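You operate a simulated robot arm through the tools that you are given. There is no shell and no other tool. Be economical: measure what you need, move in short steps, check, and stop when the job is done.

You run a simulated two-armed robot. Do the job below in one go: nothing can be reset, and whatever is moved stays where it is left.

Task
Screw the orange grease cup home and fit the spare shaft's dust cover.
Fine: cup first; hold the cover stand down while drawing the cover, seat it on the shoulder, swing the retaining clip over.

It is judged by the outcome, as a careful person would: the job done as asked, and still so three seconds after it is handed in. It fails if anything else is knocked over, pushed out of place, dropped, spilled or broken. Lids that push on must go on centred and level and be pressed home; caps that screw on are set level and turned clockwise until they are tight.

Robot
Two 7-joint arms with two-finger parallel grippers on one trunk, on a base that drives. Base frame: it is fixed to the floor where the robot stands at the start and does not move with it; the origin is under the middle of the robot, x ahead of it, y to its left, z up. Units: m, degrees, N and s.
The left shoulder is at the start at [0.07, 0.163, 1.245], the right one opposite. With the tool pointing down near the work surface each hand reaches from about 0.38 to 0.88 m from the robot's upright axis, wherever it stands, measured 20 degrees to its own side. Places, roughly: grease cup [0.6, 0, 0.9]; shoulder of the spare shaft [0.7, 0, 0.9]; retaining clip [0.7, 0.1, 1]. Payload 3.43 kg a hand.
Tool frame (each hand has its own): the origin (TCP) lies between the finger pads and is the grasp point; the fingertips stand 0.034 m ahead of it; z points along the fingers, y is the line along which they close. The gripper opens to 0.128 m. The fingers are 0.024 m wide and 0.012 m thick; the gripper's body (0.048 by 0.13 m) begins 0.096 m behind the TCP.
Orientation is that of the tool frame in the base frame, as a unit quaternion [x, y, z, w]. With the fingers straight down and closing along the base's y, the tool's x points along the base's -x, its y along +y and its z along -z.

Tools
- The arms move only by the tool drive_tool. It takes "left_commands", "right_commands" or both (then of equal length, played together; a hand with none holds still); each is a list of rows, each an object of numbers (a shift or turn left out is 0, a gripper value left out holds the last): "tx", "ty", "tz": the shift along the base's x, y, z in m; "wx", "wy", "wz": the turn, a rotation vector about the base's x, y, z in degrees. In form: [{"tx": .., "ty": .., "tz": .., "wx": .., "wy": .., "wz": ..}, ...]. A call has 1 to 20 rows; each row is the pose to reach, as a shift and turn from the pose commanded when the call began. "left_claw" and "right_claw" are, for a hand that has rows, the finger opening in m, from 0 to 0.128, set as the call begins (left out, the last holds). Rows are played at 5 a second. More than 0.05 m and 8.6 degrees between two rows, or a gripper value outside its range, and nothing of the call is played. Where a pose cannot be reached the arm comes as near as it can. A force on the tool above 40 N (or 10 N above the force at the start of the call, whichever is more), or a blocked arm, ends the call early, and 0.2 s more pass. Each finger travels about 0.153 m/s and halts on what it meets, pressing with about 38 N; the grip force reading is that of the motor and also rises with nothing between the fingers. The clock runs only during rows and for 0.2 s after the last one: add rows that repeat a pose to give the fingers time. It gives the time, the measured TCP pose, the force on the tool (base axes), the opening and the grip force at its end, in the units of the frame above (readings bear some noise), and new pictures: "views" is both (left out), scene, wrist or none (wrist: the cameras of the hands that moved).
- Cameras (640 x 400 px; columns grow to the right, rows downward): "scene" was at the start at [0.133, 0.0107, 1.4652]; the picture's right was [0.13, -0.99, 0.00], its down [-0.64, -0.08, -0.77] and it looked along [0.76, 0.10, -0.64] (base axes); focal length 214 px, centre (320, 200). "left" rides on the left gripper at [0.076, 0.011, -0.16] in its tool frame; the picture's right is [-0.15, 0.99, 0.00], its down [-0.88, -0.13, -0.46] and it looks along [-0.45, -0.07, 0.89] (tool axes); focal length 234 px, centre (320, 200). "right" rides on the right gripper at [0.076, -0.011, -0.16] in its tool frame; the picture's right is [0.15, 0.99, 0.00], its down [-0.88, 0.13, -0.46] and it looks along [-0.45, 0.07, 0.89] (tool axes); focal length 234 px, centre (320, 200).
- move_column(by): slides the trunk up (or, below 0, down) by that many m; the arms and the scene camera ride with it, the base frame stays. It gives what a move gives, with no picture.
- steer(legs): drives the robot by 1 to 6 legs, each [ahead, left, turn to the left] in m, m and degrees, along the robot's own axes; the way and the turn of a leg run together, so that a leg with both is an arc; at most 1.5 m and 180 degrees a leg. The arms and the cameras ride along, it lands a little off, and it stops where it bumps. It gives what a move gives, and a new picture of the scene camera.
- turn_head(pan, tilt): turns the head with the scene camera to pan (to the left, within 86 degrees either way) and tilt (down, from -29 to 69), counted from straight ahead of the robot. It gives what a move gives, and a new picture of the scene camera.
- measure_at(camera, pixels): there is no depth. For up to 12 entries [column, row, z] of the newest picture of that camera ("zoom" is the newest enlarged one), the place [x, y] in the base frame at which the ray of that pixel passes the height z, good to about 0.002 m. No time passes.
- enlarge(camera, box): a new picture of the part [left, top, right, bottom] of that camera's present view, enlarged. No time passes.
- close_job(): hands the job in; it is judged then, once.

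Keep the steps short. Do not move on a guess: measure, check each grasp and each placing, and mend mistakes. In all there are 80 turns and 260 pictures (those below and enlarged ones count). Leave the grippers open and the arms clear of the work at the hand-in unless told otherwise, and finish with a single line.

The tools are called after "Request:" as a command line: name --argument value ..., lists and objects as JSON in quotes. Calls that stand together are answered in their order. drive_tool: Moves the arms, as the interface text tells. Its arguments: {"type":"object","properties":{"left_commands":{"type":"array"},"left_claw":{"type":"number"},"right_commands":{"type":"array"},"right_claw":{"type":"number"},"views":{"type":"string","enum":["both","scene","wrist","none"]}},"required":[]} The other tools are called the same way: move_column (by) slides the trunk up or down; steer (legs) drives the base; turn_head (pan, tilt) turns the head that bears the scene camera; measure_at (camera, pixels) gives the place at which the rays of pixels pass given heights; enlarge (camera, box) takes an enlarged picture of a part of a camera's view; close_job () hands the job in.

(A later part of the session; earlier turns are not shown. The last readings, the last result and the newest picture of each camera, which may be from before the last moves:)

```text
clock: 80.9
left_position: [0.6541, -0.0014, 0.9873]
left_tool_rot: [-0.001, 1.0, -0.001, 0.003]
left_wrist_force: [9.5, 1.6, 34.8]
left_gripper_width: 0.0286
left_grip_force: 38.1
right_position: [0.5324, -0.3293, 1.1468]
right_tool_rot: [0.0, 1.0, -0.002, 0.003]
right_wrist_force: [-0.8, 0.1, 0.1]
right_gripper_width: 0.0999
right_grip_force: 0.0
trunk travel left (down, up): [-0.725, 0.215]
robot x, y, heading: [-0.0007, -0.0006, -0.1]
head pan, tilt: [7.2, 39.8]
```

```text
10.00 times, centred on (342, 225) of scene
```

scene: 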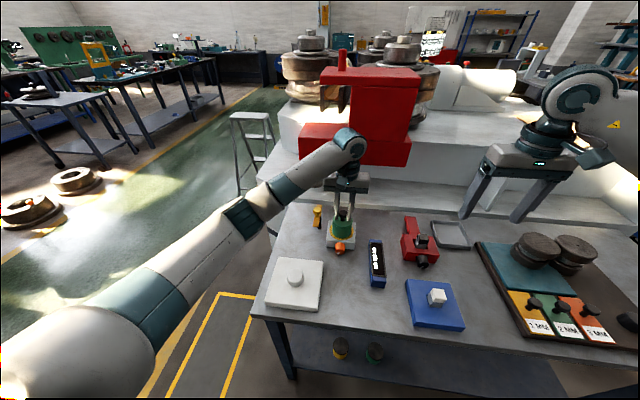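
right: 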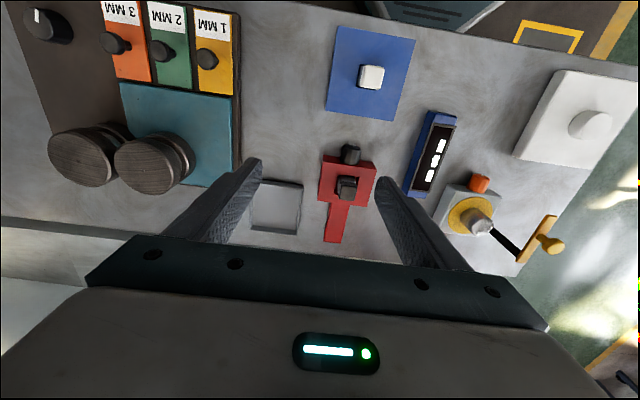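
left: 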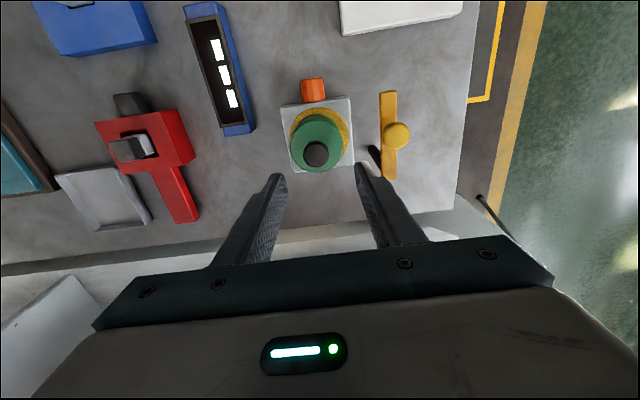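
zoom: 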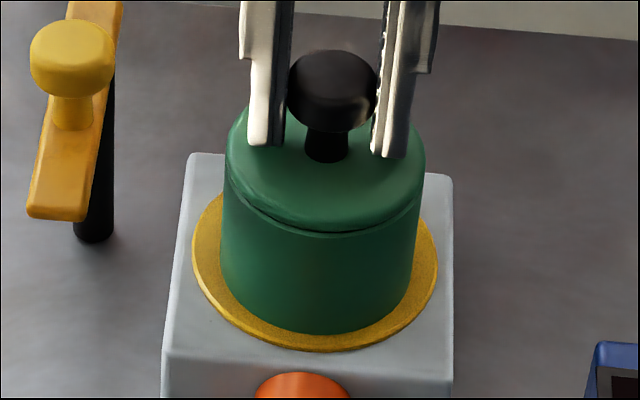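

It is concentric with the ring now, tips pressing the top at 35 N. I relax the load first without releasing.

Request:
drive_tool --left_commands '[{"tz": 0.002}, {"tz": 0.004}, {"tz": 0.005}, {"tz": 0.005}]' --views "none"

Request:
drive_tool --left_commands '[{}, {}, {}]' --left_claw 0.045 --views "scene"

Request:
enlarge --camera "scene" --box '[322, 205, 362, 245]'

```text
clock: 81.9
left_position: [0.6546, 0.0, 0.9874]
left_tool_rot: [0.0, 1.0, 0.001, -0.002]
left_wrist_force: [-1.4, 0.3, 2.5]
left_gripper_width: 0.0287
left_grip_force: 38.3
right_position: [0.5317, -0.3295, 1.1458]
right_tool_rot: [0.0, 1.0, -0.001, 0.002]
right_wrist_force: [0.2, 0.4, -0.5]
right_gripper_width: 0.1001
right_grip_force: 0.1
trunk travel left (down, up): [-0.725, 0.215]
robot x, y, heading: [-0.0016, 0.0031, -0.0]
head pan, tilt: [7.2, 39.8]
```

```text
clock: 82.7
left_position: [0.6559, -0.0001, 0.9899]
left_tool_rot: [-0.001, 1.0, 0.0, 0.0]
left_wrist_force: [0.8, -0.2, -0.1]
left_gripper_width: 0.0451
left_grip_force: 0.0
right_position: [0.5342, -0.3291, 1.1453]
right_tool_rot: [-0.001, 1.0, -0.002, 0.002]
right_wrist_force: [0.0, -0.5, -0.3]
right_gripper_width: 0.1003
right_grip_force: 0.0
trunk travel left (down, up): [-0.725, 0.215]
robot x, y, heading: [0.0052, -0.0007, 0.0]
head pan, tilt: [7.2, 39.8]
```

scene: 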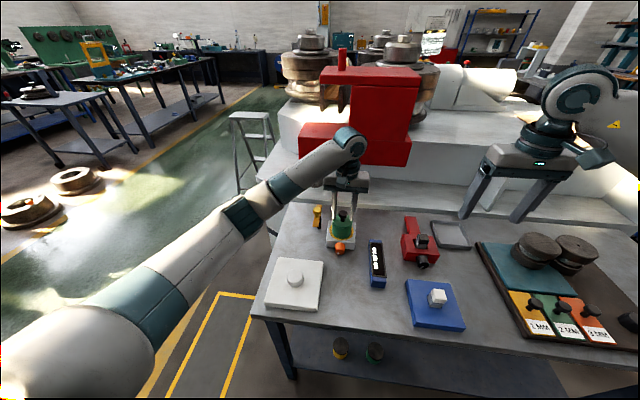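

```text
10.00 times, centred on (342, 225) of scene
```

zoom: 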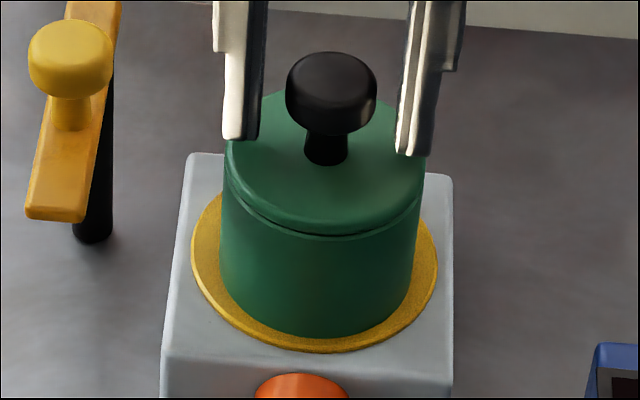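

The cover stayed centred after release. I test whether it is held: grip the knob and pull up only 1.5 mm, reading the force.

Request:
drive_tool --left_commands '[{}, {}, {}, {"tz": 0.0007}, {"tz": 0.0015}, {"tz": 0.0015}]' --left_claw 0.01 --views "scene"

Request:
enlarge --camera "scene" --box '[322, 205, 362, 245]'

Request:
enlarge --camera "right" --box '[455, 185, 535, 255]'

```text
clock: 84.1
left_position: [0.6566, -0.0008, 0.9907]
left_tool_rot: [0.001, 1.0, 0.0, 0.001]
left_wrist_force: [-0.3, 0.9, 0.0]
left_gripper_width: 0.0286
left_grip_force: 38.1
right_position: [0.5333, -0.3293, 1.1449]
right_tool_rot: [0.0, 1.0, -0.002, 0.003]
right_wrist_force: [0.2, -0.2, -0.5]
right_gripper_width: 0.0999
right_grip_force: 0.1
trunk travel left (down, up): [-0.725, 0.215]
robot x, y, heading: [-0.0032, -0.0006, 0.0]
head pan, tilt: [7.2, 39.8]
```

scene: 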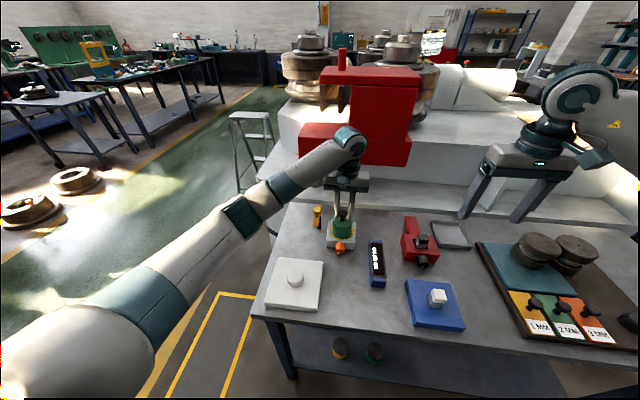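

```text
10.00 times, centred on (342, 225) of scene
```

zoom: 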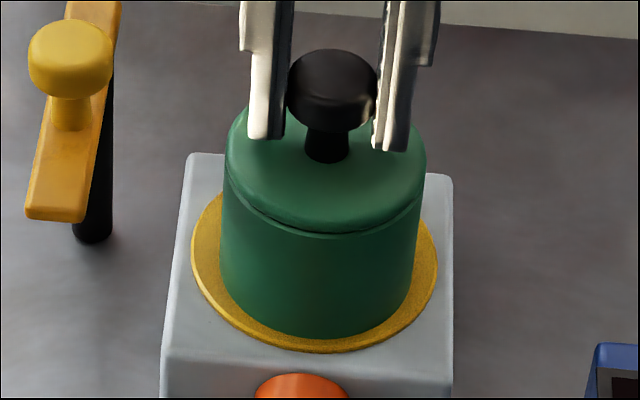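

```text
5.71 times, centred on (495, 220) of right
```

zoom: 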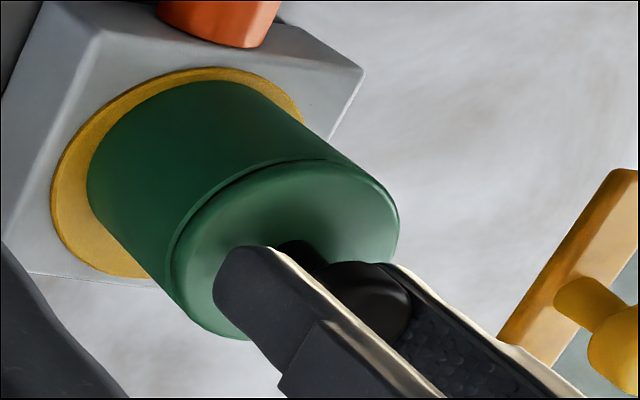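

Force stays about 0, so the cover simply rests on the shoulder (the clip retains it). I check the centring precisely from the right camera.

Request:
measure_at --camera "right" --pixels '[[448.1, 219.1, 0.891], [454.4, 218.2, 0.891], [476.6, 196.7, 0.891], [478.4, 199, 0.891], [454.4, 218.2, 0.893], [478.4, 199, 0.893]]'

Request:
measure_at --camera "scene" --pixels '[[329.1, 230.5, 0.891], [353.8, 230.5, 0.891], [331.9, 230, 0.892], [351.7, 230, 0.892], [341.4, 240.3, 0.891], [341.7, 238.5, 0.892]]'

```text
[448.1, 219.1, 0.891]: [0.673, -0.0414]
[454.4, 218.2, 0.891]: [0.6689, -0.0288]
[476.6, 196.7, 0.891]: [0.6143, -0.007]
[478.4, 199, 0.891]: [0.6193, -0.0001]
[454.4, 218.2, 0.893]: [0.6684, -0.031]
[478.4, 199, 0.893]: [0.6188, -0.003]
```

```text
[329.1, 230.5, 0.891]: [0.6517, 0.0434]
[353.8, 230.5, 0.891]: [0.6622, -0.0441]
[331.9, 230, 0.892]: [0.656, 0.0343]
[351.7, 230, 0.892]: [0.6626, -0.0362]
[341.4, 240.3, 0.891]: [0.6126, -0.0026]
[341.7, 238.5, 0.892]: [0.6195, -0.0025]
```

The cover is ≈2.5 mm toward −x. I shift +2.5 mm in x (while it is lifted 1.5 mm), then lower and press lightly.

Request:
drive_tool --left_commands '[{"tx": 0.001}, {"tx": 0.0025}, {"tx": 0.0025}, {"tx": 0.0025, "tz": -0.0015}, {"tx": 0.0025, "tz": -0.0025}, {"tx": 0.0025, "tz": -0.0035}, {"tx": 0.0025, "tz": -0.0045}, {"tx": 0.0025, "tz": -0.0045}]' --views "scene"

Request:
enlarge --camera "scene" --box '[322, 205, 362, 245]'

Request:
enlarge --camera "right" --box '[455, 185, 535, 255]'

```text
clock: 85.9
left_position: [0.6581, 0.0006, 0.9885]
left_tool_rot: [-0.001, 1.0, -0.001, 0.003]
left_wrist_force: [6.5, 0.5, 21.1]
left_gripper_width: 0.0288
left_grip_force: 38.4
right_position: [0.5322, -0.3279, 1.146]
right_tool_rot: [0.0, 1.0, -0.001, 0.003]
right_wrist_force: [0.5, 0.1, -0.1]
right_gripper_width: 0.1
right_grip_force: 0.2
trunk travel left (down, up): [-0.725, 0.215]
robot x, y, heading: [-0.0006, -0.0003, -0.3]
head pan, tilt: [7.2, 39.8]
```

scene: 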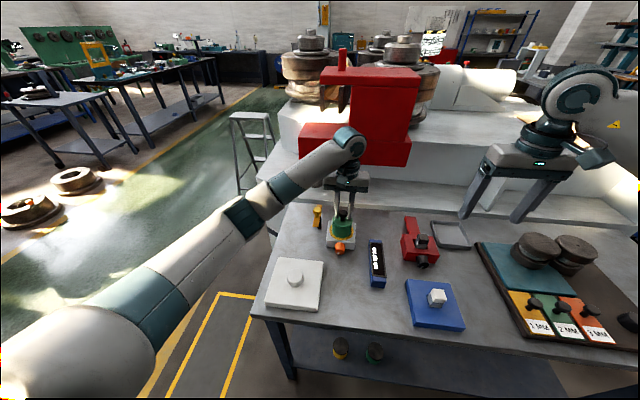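

```text
10.00 times, centred on (342, 225) of scene
```

zoom: 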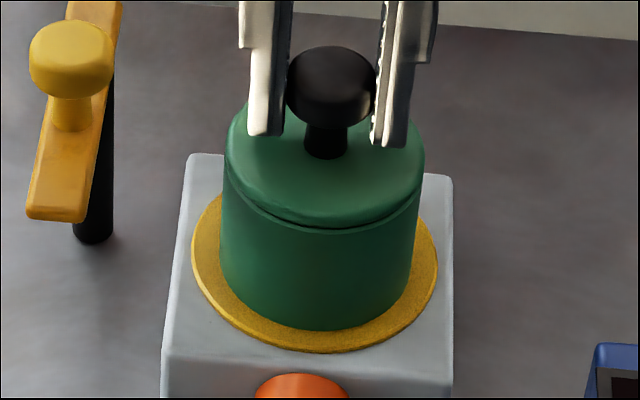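

```text
5.71 times, centred on (495, 220) of right
```

zoom: 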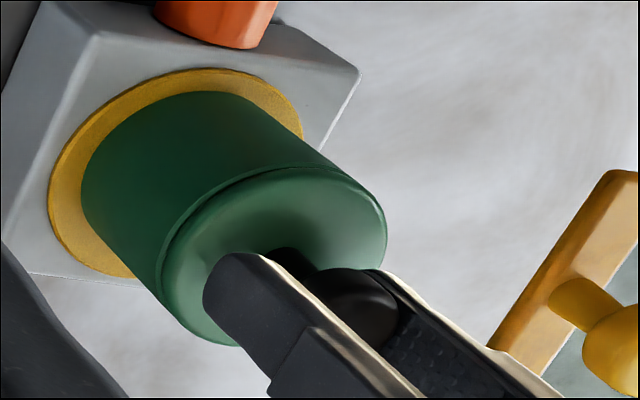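

Both views now show an even ring (gap ≈8.5 mm front, matches). I press once more to about 35 N, then relax fully.

Request:
drive_tool --left_commands '[{"tz": -0.001}, {"tz": -0.0018}, {"tz": -0.0018}, {"tz": -0.0018}, {"tz": 0.0}, {"tz": 0.0015}, {"tz": 0.0025}, {"tz": 0.0025}]' --views "none"

Request:
drive_tool --left_commands '[{}, {}, {}]' --left_claw 0.05 --views "none"

Request:
drive_tool --left_commands '[{"tz": 0.01}, {"tz": 0.025}, {"tz": 0.05}, {"tz": 0.08}, {"tz": 0.1}, {"tz": 0.1}]' --views "both"

Request:
enlarge --camera "scene" --box '[322, 205, 362, 245]'

Request:
enlarge --camera "right" --box '[455, 185, 535, 255]'

Request:
enlarge --camera "left" --box '[280, 80, 420, 200]'

```text
clock: 87.7
left_position: [0.6569, 0.0014, 0.9866]
left_tool_rot: [0.0, 1.0, 0.001, -0.002]
left_wrist_force: [0.6, -0.4, 1.0]
left_gripper_width: 0.0287
left_grip_force: 38.1
right_position: [0.534, -0.3301, 1.1446]
right_tool_rot: [-0.001, 1.0, -0.002, 0.003]
right_wrist_force: [-0.7, -0.5, 0.2]
right_gripper_width: 0.1
right_grip_force: 0.1
trunk travel left (down, up): [-0.725, 0.215]
robot x, y, heading: [-0.0013, 0.0034, 0.2]
head pan, tilt: [7.2, 39.8]
```

```text
clock: 88.5
left_position: [0.6584, -0.0001, 0.9887]
left_tool_rot: [-0.001, 1.0, 0.0, 0.0]
left_wrist_force: [0.3, -0.6, 0.1]
left_gripper_width: 0.0499
left_grip_force: 0.0
right_position: [0.5326, -0.3286, 1.1458]
right_tool_rot: [-0.001, 1.0, -0.002, 0.002]
right_wrist_force: [0.2, 0.1, -0.2]
right_gripper_width: 0.1
right_grip_force: 0.1
trunk travel left (down, up): [-0.725, 0.215]
robot x, y, heading: [-0.0016, 0.0008, 0.1]
head pan, tilt: [7.2, 39.8]
```

```text
clock: 89.9
left_position: [0.6601, 0.0002, 1.088]
left_tool_rot: [-0.001, 1.0, 0.0, 0.001]
left_wrist_force: [0.0, 0.5, 0.7]
left_gripper_width: 0.05
left_grip_force: 0.0
right_position: [0.5345, -0.3298, 1.1443]
right_tool_rot: [0.0, 1.0, -0.001, 0.002]
right_wrist_force: [0.6, 0.2, 0.0]
right_gripper_width: 0.1
right_grip_force: 0.2
trunk travel left (down, up): [-0.725, 0.215]
robot x, y, heading: [0.0009, -0.0037, 0.1]
head pan, tilt: [7.2, 39.8]
```

scene: 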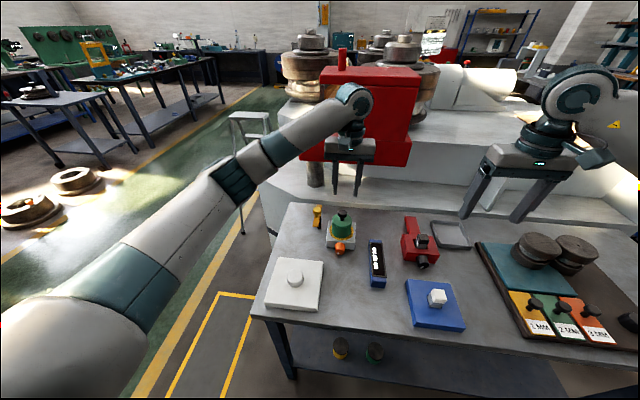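
left: 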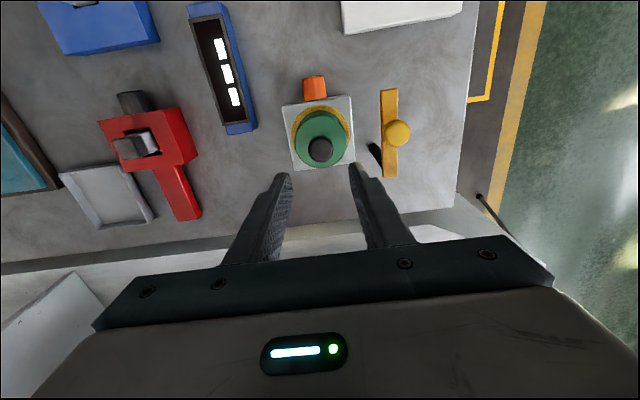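

```text
10.00 times, centred on (342, 225) of scene
```

zoom: 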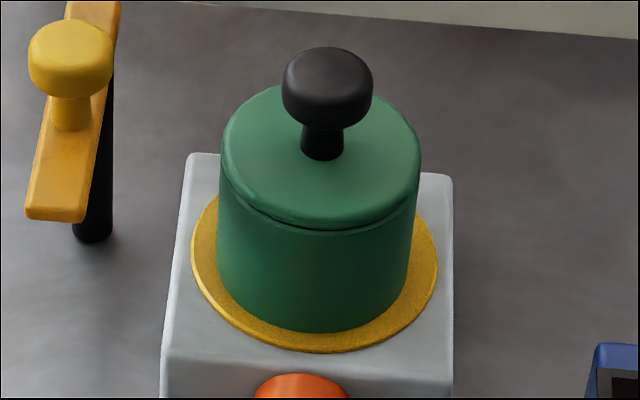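

```text
5.71 times, centred on (495, 220) of right
```

zoom: 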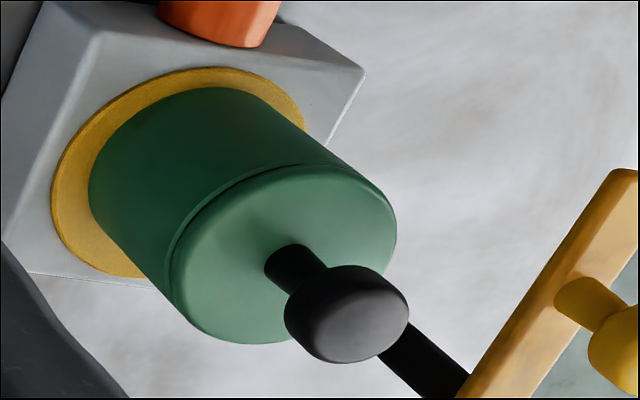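

```text
3.33 times, centred on (350, 140) of left
```

zoom: 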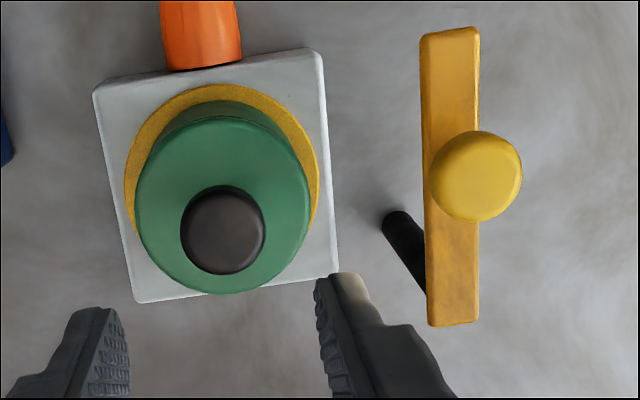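

The cover sits level and centred within ~1–2 mm. Now the clip: I measure its arm height against the cover's top.

Request:
enlarge --camera "right" --box '[500, 200, 580, 270]'

Request:
enlarge --camera "scene" --box '[305, 200, 335, 235]'

```text
5.71 times, centred on (540, 235) of right
```

zoom: 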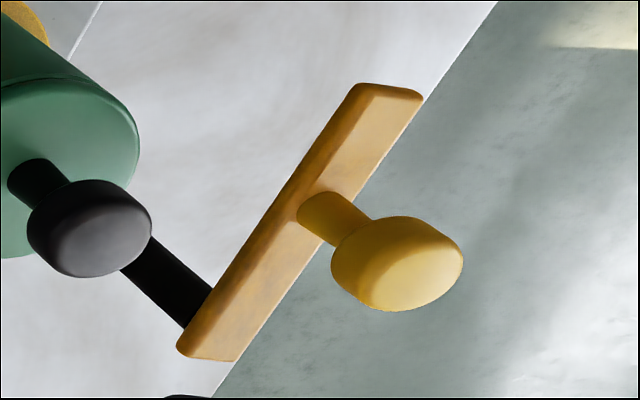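

```text
11.43 times, centred on (320, 218) of scene
```

zoom: 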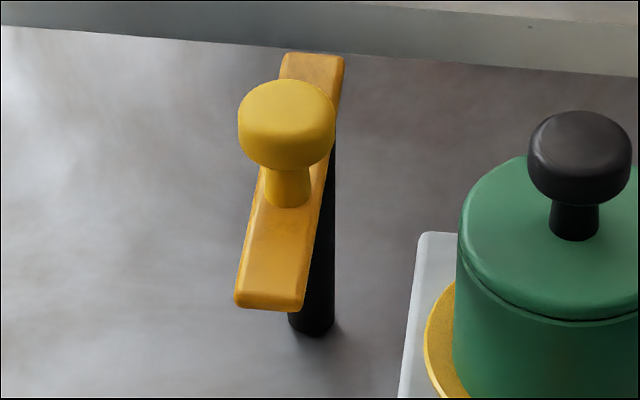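

Request:
measure_at --camera "right" --pixels '[[554, 216.1, 0.955], [554, 216.1, 0.965], [520.4, 261.6, 0.955], [520.4, 261.6, 0.965], [554.5, 246.2, 0.99], [554.5, 246.2, 1.0], [518.5, 251, 0.945], [518.5, 251, 0.955]]'

Request:
measure_at --camera "scene" --pixels '[[315.6, 226.6, 0.955], [315.6, 226.6, 0.965], [319.4, 205.6, 0.955], [319.4, 205.6, 0.965], [317.2, 211.3, 0.99], [317.2, 211.3, 1.0], [315.6, 227.8, 0.945], [315.6, 227.8, 0.955]]'

```text
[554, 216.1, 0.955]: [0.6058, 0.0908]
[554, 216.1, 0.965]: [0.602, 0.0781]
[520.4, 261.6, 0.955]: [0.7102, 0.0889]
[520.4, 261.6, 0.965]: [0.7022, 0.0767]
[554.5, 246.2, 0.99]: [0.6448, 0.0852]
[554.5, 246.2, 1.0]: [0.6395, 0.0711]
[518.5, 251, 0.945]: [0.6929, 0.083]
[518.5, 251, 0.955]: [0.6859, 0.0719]
```

```text
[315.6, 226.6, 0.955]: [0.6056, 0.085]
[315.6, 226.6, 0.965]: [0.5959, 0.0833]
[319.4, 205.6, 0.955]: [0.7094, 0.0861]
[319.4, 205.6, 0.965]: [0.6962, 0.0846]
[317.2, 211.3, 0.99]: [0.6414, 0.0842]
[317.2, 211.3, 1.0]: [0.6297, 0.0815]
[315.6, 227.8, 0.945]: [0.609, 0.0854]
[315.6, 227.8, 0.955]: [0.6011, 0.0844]
```

Arm top ≈0.958, underside ≈0.950, pivot ≈(0.694, 0.086), handle (0.6435, 0.085). I move the left hand above the handle with 0.06 opening.

Request:
drive_tool --left_commands '[{"tx": -0.005, "ty": 0.03}, {"tx": -0.01, "ty": 0.06}, {"tx": -0.0155, "ty": 0.085}, {"tx": -0.0155, "ty": 0.085, "tz": -0.02}, {"tx": -0.0155, "ty": 0.085, "tz": -0.04}, {"tx": -0.0155, "ty": 0.085, "tz": -0.04}]' --left_claw 0.06 --views "both"

Request:
enlarge --camera "left" --box '[230, 90, 410, 240]'

```text
clock: 91.3
left_position: [0.6448, 0.0852, 1.0473]
left_tool_rot: [-0.001, 1.0, 0.0, -0.001]
left_wrist_force: [-0.4, -0.2, -0.6]
left_gripper_width: 0.06
left_grip_force: 0.0
right_position: [0.5328, -0.3293, 1.1452]
right_tool_rot: [0.0, 1.0, -0.003, 0.003]
right_wrist_force: [0.3, 0.2, -0.5]
right_gripper_width: 0.1002
right_grip_force: 0.1
trunk travel left (down, up): [-0.725, 0.215]
robot x, y, heading: [-0.001, -0.0023, -0.2]
head pan, tilt: [7.2, 39.8]
```

scene: 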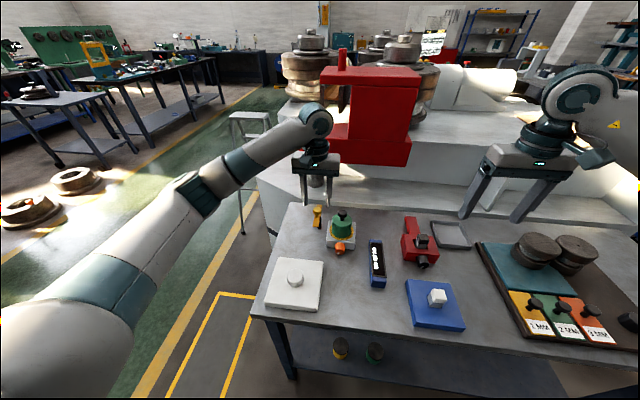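
left: 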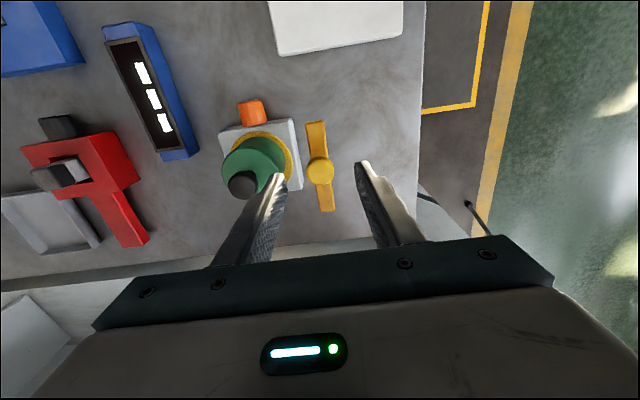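

```text
2.67 times, centred on (320, 165) of left
```

zoom: 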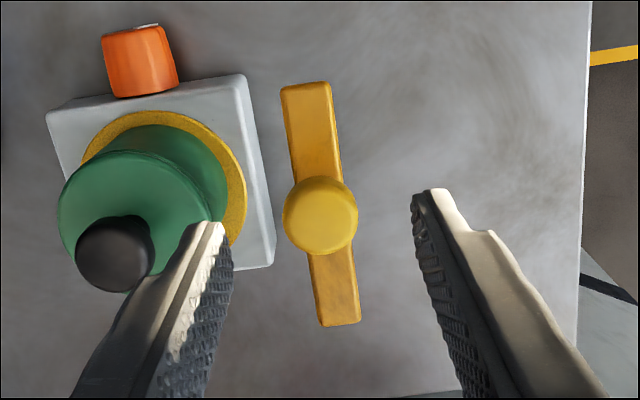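

Handle is centred between the fingers. I lower to z≈0.998 and close on it.

Request:
drive_tool --left_commands '[{"tz": -0.015}, {"tz": -0.03}, {"tz": -0.042}, {"tz": -0.049}, {"tz": -0.049}]' --left_claw 0.05 --views "none"

Request:
drive_tool --left_commands '[{}, {}, {}]' --left_claw 0.01 --views "scene"

Request:
enlarge --camera "scene" --box '[300, 195, 360, 245]'

```text
clock: 92.5
left_position: [0.6435, 0.0863, 1.0002]
left_tool_rot: [0.0, 1.0, 0.001, 0.0]
left_wrist_force: [-0.2, -1.0, -0.4]
left_gripper_width: 0.0498
left_grip_force: 0.1
right_position: [0.5339, -0.3291, 1.1452]
right_tool_rot: [-0.002, 1.0, -0.002, 0.002]
right_wrist_force: [0.7, -0.3, 0.7]
right_gripper_width: 0.0999
right_grip_force: 0.2
trunk travel left (down, up): [-0.725, 0.215]
robot x, y, heading: [-0.0028, -0.0033, 0.2]
head pan, tilt: [7.2, 39.8]
```

```text
clock: 93.3
left_position: [0.6448, 0.0872, 0.9992]
left_tool_rot: [0.0, 1.0, 0.0, 0.0]
left_wrist_force: [-0.9, -6.2, -2.6]
left_gripper_width: 0.0274
left_grip_force: 45.2
right_position: [0.5338, -0.3296, 1.145]
right_tool_rot: [-0.001, 1.0, -0.002, 0.001]
right_wrist_force: [-0.3, -0.4, 0.6]
right_gripper_width: 0.1004
right_grip_force: 0.0
trunk travel left (down, up): [-0.725, 0.215]
robot x, y, heading: [-0.0007, -0.0021, 0.0]
head pan, tilt: [7.2, 39.8]
```

scene: 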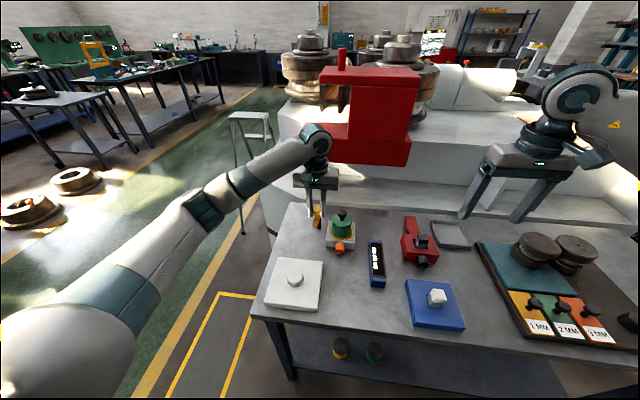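

```text
8.00 times, centred on (330, 220) of scene
```

zoom: 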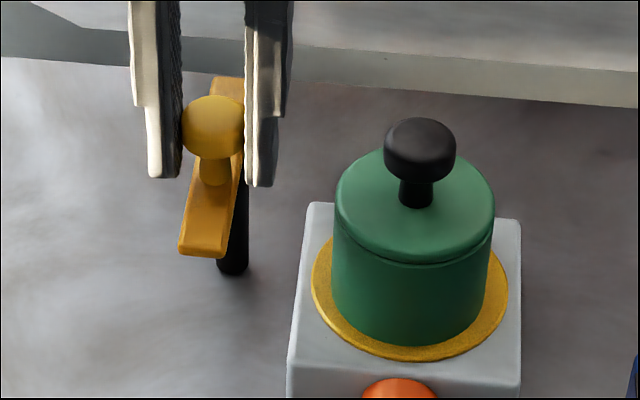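

Handle gripped. I swing the clip about its post (0.694, 0.086), hand turning along, first 24°.

Request:
drive_tool --left_commands '[{"tx": 0.0001, "ty": -0.0035, "wz": 4}, {"tx": 0.0005, "ty": -0.007, "wz": 8}, {"tx": 0.0011, "ty": -0.0104, "wz": 12}, {"tx": 0.0019, "ty": -0.0138, "wz": 16}, {"tx": 0.003, "ty": -0.0171, "wz": 20}, {"tx": 0.0043, "ty": -0.0203, "wz": 24}, {"tx": 0.0043, "ty": -0.0203, "wz": 24}]' --views "scene"

Request:
enlarge --camera "scene" --box '[300, 195, 360, 245]'

```text
clock: 94.9
left_position: [0.6485, 0.0623, 0.9993]
left_tool_rot: [-0.208, 0.978, -0.001, 0.002]
left_wrist_force: [4.0, -3.1, 4.6]
left_gripper_width: 0.0275
left_grip_force: 44.6
right_position: [0.5332, -0.3296, 1.144]
right_tool_rot: [-0.001, 1.0, -0.002, 0.002]
right_wrist_force: [0.4, -0.3, 0.2]
right_gripper_width: 0.1002
right_grip_force: 0.2
trunk travel left (down, up): [-0.725, 0.215]
robot x, y, heading: [-0.0003, -0.0004, -0.2]
head pan, tilt: [7.2, 39.8]
```

scene: 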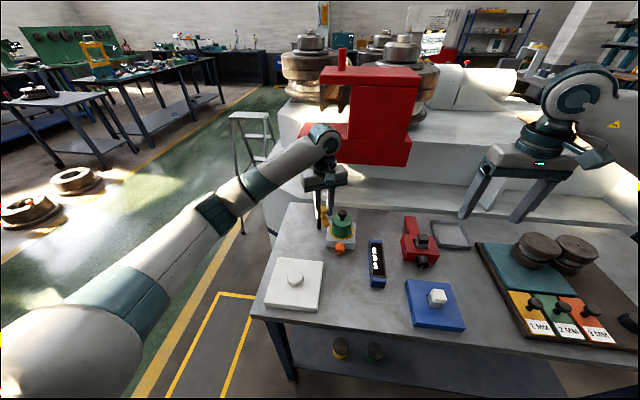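

```text
8.00 times, centred on (330, 220) of scene
```

zoom: 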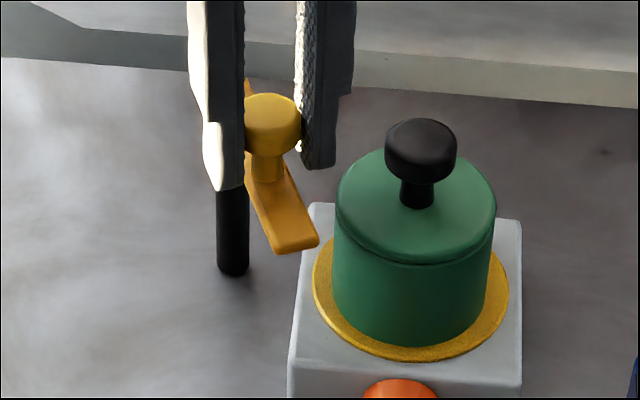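

It swings freely. I go on to 40° in small steps, watching for contact with the cover's rim.

Request:
drive_tool --left_commands '[{"tx": 0.0008, "ty": -0.0016, "wz": 2}, {"tx": 0.0016, "ty": -0.0032, "wz": 4}, {"tx": 0.0033, "ty": -0.0062, "wz": 8}, {"tx": 0.0052, "ty": -0.0091, "wz": 12}, {"tx": 0.0074, "ty": -0.0118, "wz": 16}, {"tx": 0.0074, "ty": -0.0118, "wz": 16}]' --views "scene"

Request:
enlarge --camera "scene" --box '[310, 200, 360, 245]'

Request:
enlarge --camera "right" --box '[455, 185, 565, 275]'

```text
clock: 96.3
left_position: [0.6547, 0.0508, 0.9995]
left_tool_rot: [-0.343, 0.939, 0.001, 0.001]
left_wrist_force: [0.9, -7.4, 0.9]
left_gripper_width: 0.0275
left_grip_force: 45.1
right_position: [0.534, -0.3304, 1.1455]
right_tool_rot: [-0.001, 1.0, -0.001, 0.002]
right_wrist_force: [0.2, 0.1, -0.6]
right_gripper_width: 0.1
right_grip_force: 0.1
trunk travel left (down, up): [-0.725, 0.215]
robot x, y, heading: [0.0006, 0.0, 0.1]
head pan, tilt: [7.2, 39.8]
```

scene: 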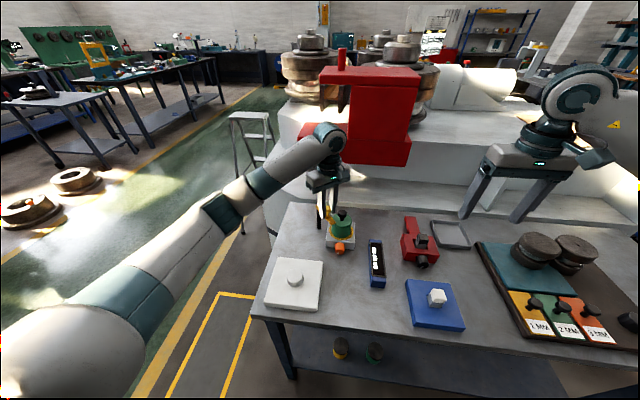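

```text
8.89 times, centred on (335, 222) of scene
```

zoom: 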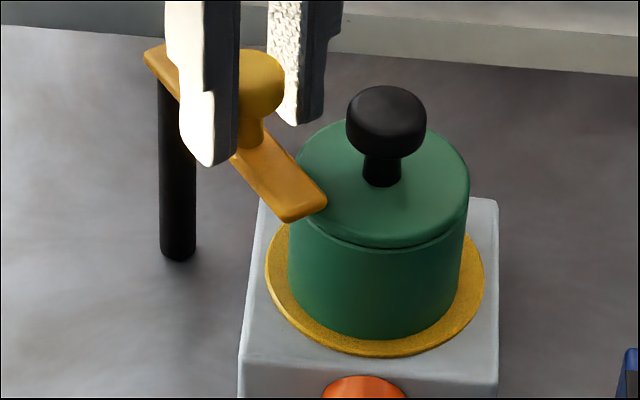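

```text
4.44 times, centred on (510, 230) of right
```

zoom: 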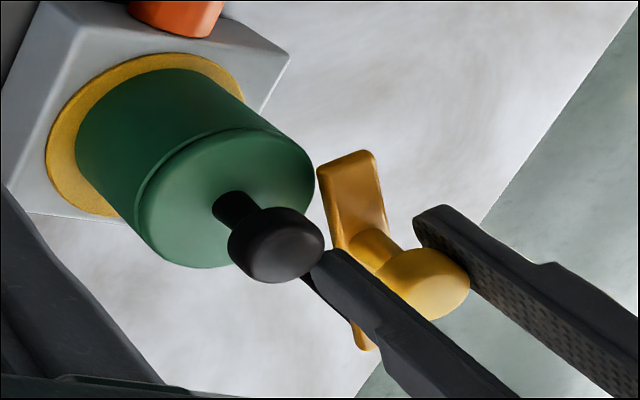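

The arm passes above the cover's rim without disturbing it. I continue to 56°.

Request:
drive_tool --left_commands '[{"tx": 0.0011, "ty": -0.0013, "wz": 2}, {"tx": 0.0023, "ty": -0.0026, "wz": 4}, {"tx": 0.0048, "ty": -0.0051, "wz": 8}, {"tx": 0.0061, "ty": -0.0062, "wz": 10}, {"tx": 0.0075, "ty": -0.0073, "wz": 12}, {"tx": 0.0089, "ty": -0.0084, "wz": 14}, {"tx": 0.0103, "ty": -0.0094, "wz": 16}, {"tx": 0.0103, "ty": -0.0094, "wz": 16}]' --views "scene"

Request:
enlarge --camera "scene" --box '[310, 200, 360, 245]'

Request:
enlarge --camera "right" --box '[455, 185, 565, 275]'

```text
clock: 98.1
left_position: [0.6627, 0.0435, 0.9978]
left_tool_rot: [-0.47, 0.883, 0.001, 0.0]
left_wrist_force: [-16.7, -2.2, -4.6]
left_gripper_width: 0.0275
left_grip_force: 45.2
right_position: [0.532, -0.3291, 1.1468]
right_tool_rot: [-0.001, 1.0, -0.001, 0.003]
right_wrist_force: [0.3, 0.9, -0.7]
right_gripper_width: 0.0996
right_grip_force: 0.1
trunk travel left (down, up): [-0.725, 0.215]
robot x, y, heading: [-0.0006, 0.0022, 0.2]
head pan, tilt: [7.2, 39.8]
```

scene: 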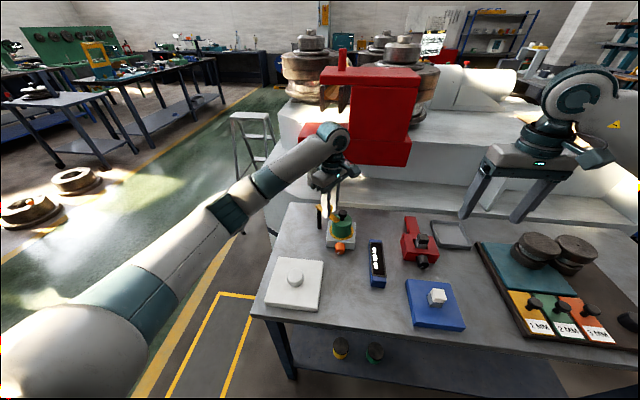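

```text
8.89 times, centred on (335, 222) of scene
```

zoom: 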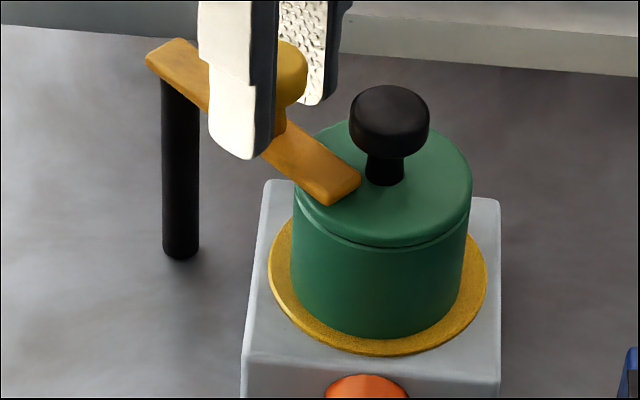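

```text
4.44 times, centred on (510, 230) of right
```

zoom: 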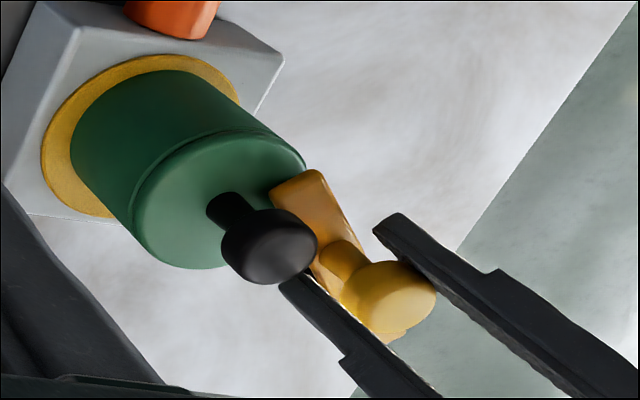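

The arm now lies over the cover and has come up against the knob's neck (force −17 N in x). I relax the push by ~2 mm, then release.

Request:
drive_tool --left_commands '[{"tx": -0.001, "ty": 0.0005}, {"tx": -0.002, "ty": 0.001}, {"tx": -0.002, "ty": 0.001}]' --views "none"

Request:
drive_tool --left_commands '[{}, {}, {}]' --left_claw 0.045 --views "none"

Request:
drive_tool --left_commands '[{"tz": 0.01}, {"tz": 0.03}, {"tz": 0.06}, {"tz": 0.1}, {"tz": 0.14}, {"tz": 0.14}]' --views "both"

Request:
enlarge --camera "scene" --box '[310, 200, 360, 245]'

Request:
enlarge --camera "right" --box '[455, 185, 565, 275]'

```text
clock: 98.9
left_position: [0.663, 0.0452, 0.999]
left_tool_rot: [-0.471, 0.882, 0.001, 0.0]
left_wrist_force: [-9.3, -1.9, -8.7]
left_gripper_width: 0.0273
left_grip_force: 45.1
right_position: [0.5332, -0.3298, 1.1458]
right_tool_rot: [-0.001, 1.0, -0.002, 0.0]
right_wrist_force: [0.2, 0.2, -0.4]
right_gripper_width: 0.0999
right_grip_force: 0.0
trunk travel left (down, up): [-0.725, 0.215]
robot x, y, heading: [0.0017, -0.0012, 0.0]
head pan, tilt: [7.2, 39.8]
```

```text
clock: 99.7
left_position: [0.6626, 0.0449, 0.999]
left_tool_rot: [-0.47, 0.883, 0.0, -0.001]
left_wrist_force: [0.3, 0.0, 0.5]
left_gripper_width: 0.0452
left_grip_force: 0.1
right_position: [0.5334, -0.3295, 1.1452]
right_tool_rot: [-0.001, 1.0, -0.002, 0.002]
right_wrist_force: [-0.1, -0.5, 0.2]
right_gripper_width: 0.0999
right_grip_force: 0.1
trunk travel left (down, up): [-0.725, 0.215]
robot x, y, heading: [-0.0016, -0.0032, 0.0]
head pan, tilt: [7.2, 39.8]
```

```text
clock: 101.1
left_position: [0.6624, 0.0472, 1.1387]
left_tool_rot: [-0.47, 0.883, 0.0, 0.0]
left_wrist_force: [0.2, -0.7, 0.7]
left_gripper_width: 0.0452
left_grip_force: 0.1
right_position: [0.5341, -0.3292, 1.1449]
right_tool_rot: [-0.001, 1.0, -0.002, 0.001]
right_wrist_force: [-0.3, -0.3, 0.1]
right_gripper_width: 0.1002
right_grip_force: 0.1
trunk travel left (down, up): [-0.725, 0.215]
robot x, y, heading: [-0.0036, 0.0, -0.2]
head pan, tilt: [7.2, 39.8]
```

scene: 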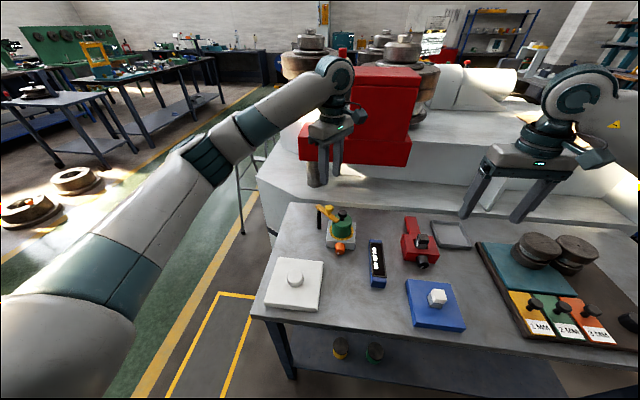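
left: 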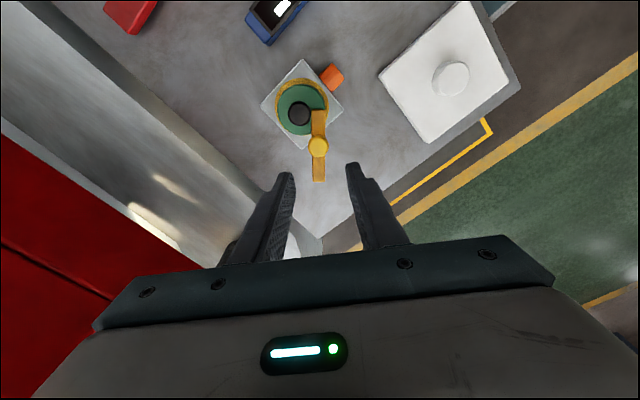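

```text
8.89 times, centred on (335, 222) of scene
```

zoom: 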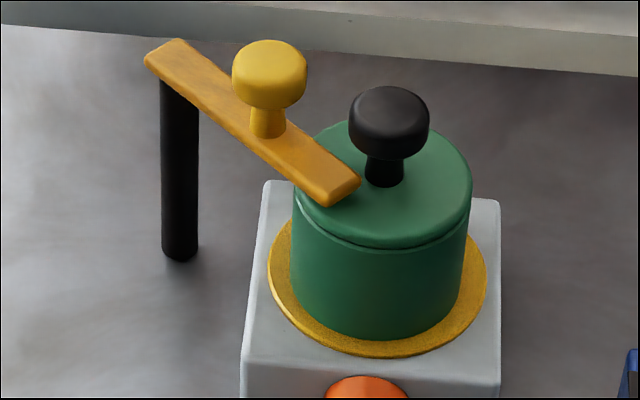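

```text
4.44 times, centred on (510, 230) of right
```

zoom: 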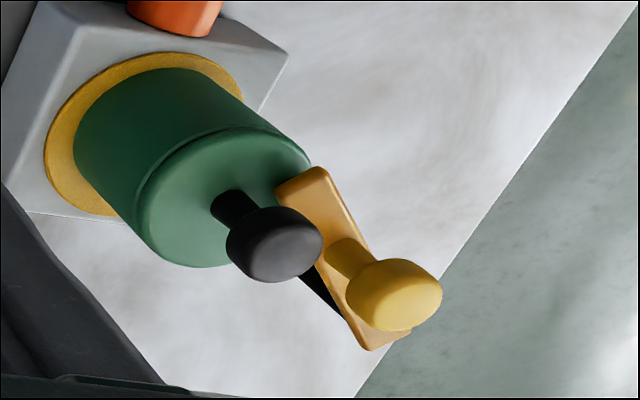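

Clip lies over the cover. I check arm against neck and centring from the left camera.

Request:
enlarge --camera "left" --box '[250, 50, 360, 190]'

Request:
enlarge --camera "scene" --box '[325, 205, 355, 245]'

```text
2.86 times, centred on (305, 120) of left
```

zoom: 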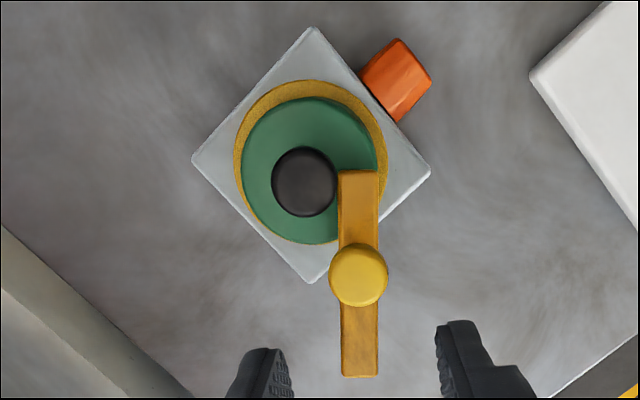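

```text
10.00 times, centred on (340, 225) of scene
```

zoom: 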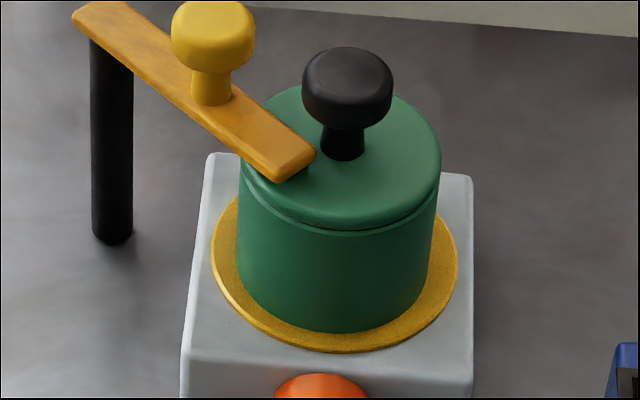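

Request:
measure_at --camera "scene" --pixels '[[337.8, 220.3, 0.958], [317.6, 204.8, 0.958], [329.5, 214.5, 0.958], [343.6, 218.5, 0.958]]'

Request:
measure_at --camera "left" --pixels '[[318, 110, 0.958], [318, 181, 0.958], [299.6, 113.6, 0.985], [298.5, 111, 0.953], [318, 146, 0.988]]'

```text
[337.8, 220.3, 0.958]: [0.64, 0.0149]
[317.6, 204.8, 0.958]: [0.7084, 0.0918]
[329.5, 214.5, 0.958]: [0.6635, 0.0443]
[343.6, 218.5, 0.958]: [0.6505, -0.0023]
```

```text
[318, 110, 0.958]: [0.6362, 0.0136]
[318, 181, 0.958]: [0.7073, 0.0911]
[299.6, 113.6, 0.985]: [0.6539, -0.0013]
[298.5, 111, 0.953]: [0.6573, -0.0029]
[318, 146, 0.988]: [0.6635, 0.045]
```

The arm actually stands at 48° (true pivot ≈(0.700, 0.0855), my arc was slightly off), with ~8 mm still free before the neck. I go back down to the handle to swing it the rest.

Request:
drive_tool --left_commands '[{"tz": -0.04}, {"tz": -0.08}, {"tz": -0.11}, {"tz": -0.13}, {"tz": -0.14}, {"tz": -0.14}]' --views "none"

Request:
drive_tool --left_commands '[{}, {}, {}, {"tx": 0.0015, "ty": -0.0012, "wz": 2}, {"tx": 0.003, "ty": -0.0024, "wz": 4}, {"tx": 0.0042, "ty": -0.0034, "wz": 5.5}, {"tx": 0.0054, "ty": -0.0043, "wz": 7}, {"tx": 0.0054, "ty": -0.0043, "wz": 7}]' --left_claw 0.01 --views "scene"

Request:
enlarge --camera "scene" --box '[310, 200, 360, 245]'

Request:
enlarge --camera "right" --box '[455, 185, 565, 275]'

```text
clock: 102.5
left_position: [0.6602, 0.0442, 0.9968]
left_tool_rot: [-0.469, 0.883, -0.001, 0.001]
left_wrist_force: [-0.6, 0.0, 0.1]
left_gripper_width: 0.045
left_grip_force: 0.0
right_position: [0.5336, -0.3295, 1.1462]
right_tool_rot: [-0.001, 1.0, -0.002, 0.002]
right_wrist_force: [0.2, 0.5, -0.8]
right_gripper_width: 0.1
right_grip_force: 0.1
trunk travel left (down, up): [-0.725, 0.215]
robot x, y, heading: [0.0038, 0.0002, -0.3]
head pan, tilt: [7.2, 39.8]
```

```text
clock: 104.3
left_position: [0.6635, 0.0453, 0.9966]
left_tool_rot: [-0.524, 0.852, 0.005, -0.001]
left_wrist_force: [-9.3, 9.3, 3.2]
left_gripper_width: 0.0272
left_grip_force: 45.6
right_position: [0.5311, -0.3264, 1.147]
right_tool_rot: [-0.002, 1.0, -0.002, 0.003]
right_wrist_force: [0.4, -0.9, 0.1]
right_gripper_width: 0.1
right_grip_force: 0.1
trunk travel left (down, up): [-0.725, 0.215]
robot x, y, heading: [-0.0014, 0.0022, 0.2]
head pan, tilt: [7.2, 39.8]
stopped in row 8 (left hand): the force on the tool passed its limit (the readings are from after the stop); the commanded pose is now the measured one
```

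scene: 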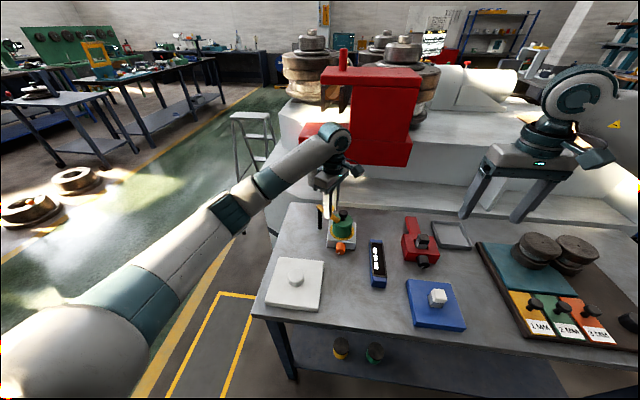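

```text
8.89 times, centred on (335, 222) of scene
```

zoom: 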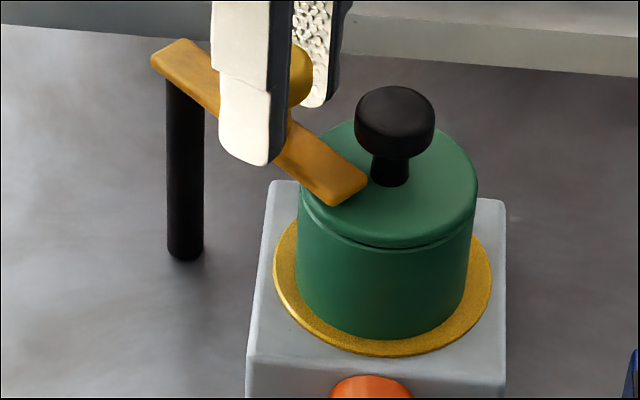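

```text
4.44 times, centred on (510, 230) of right
```

zoom: 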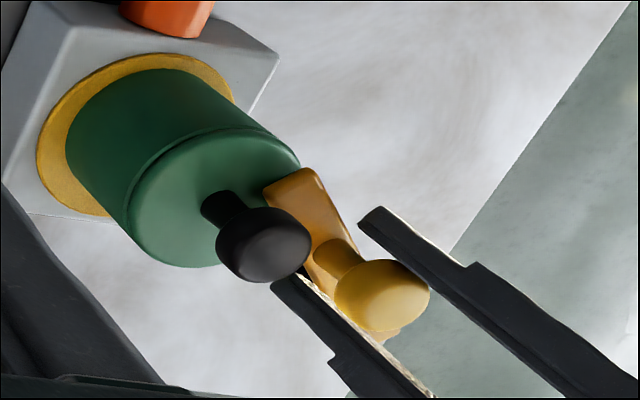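

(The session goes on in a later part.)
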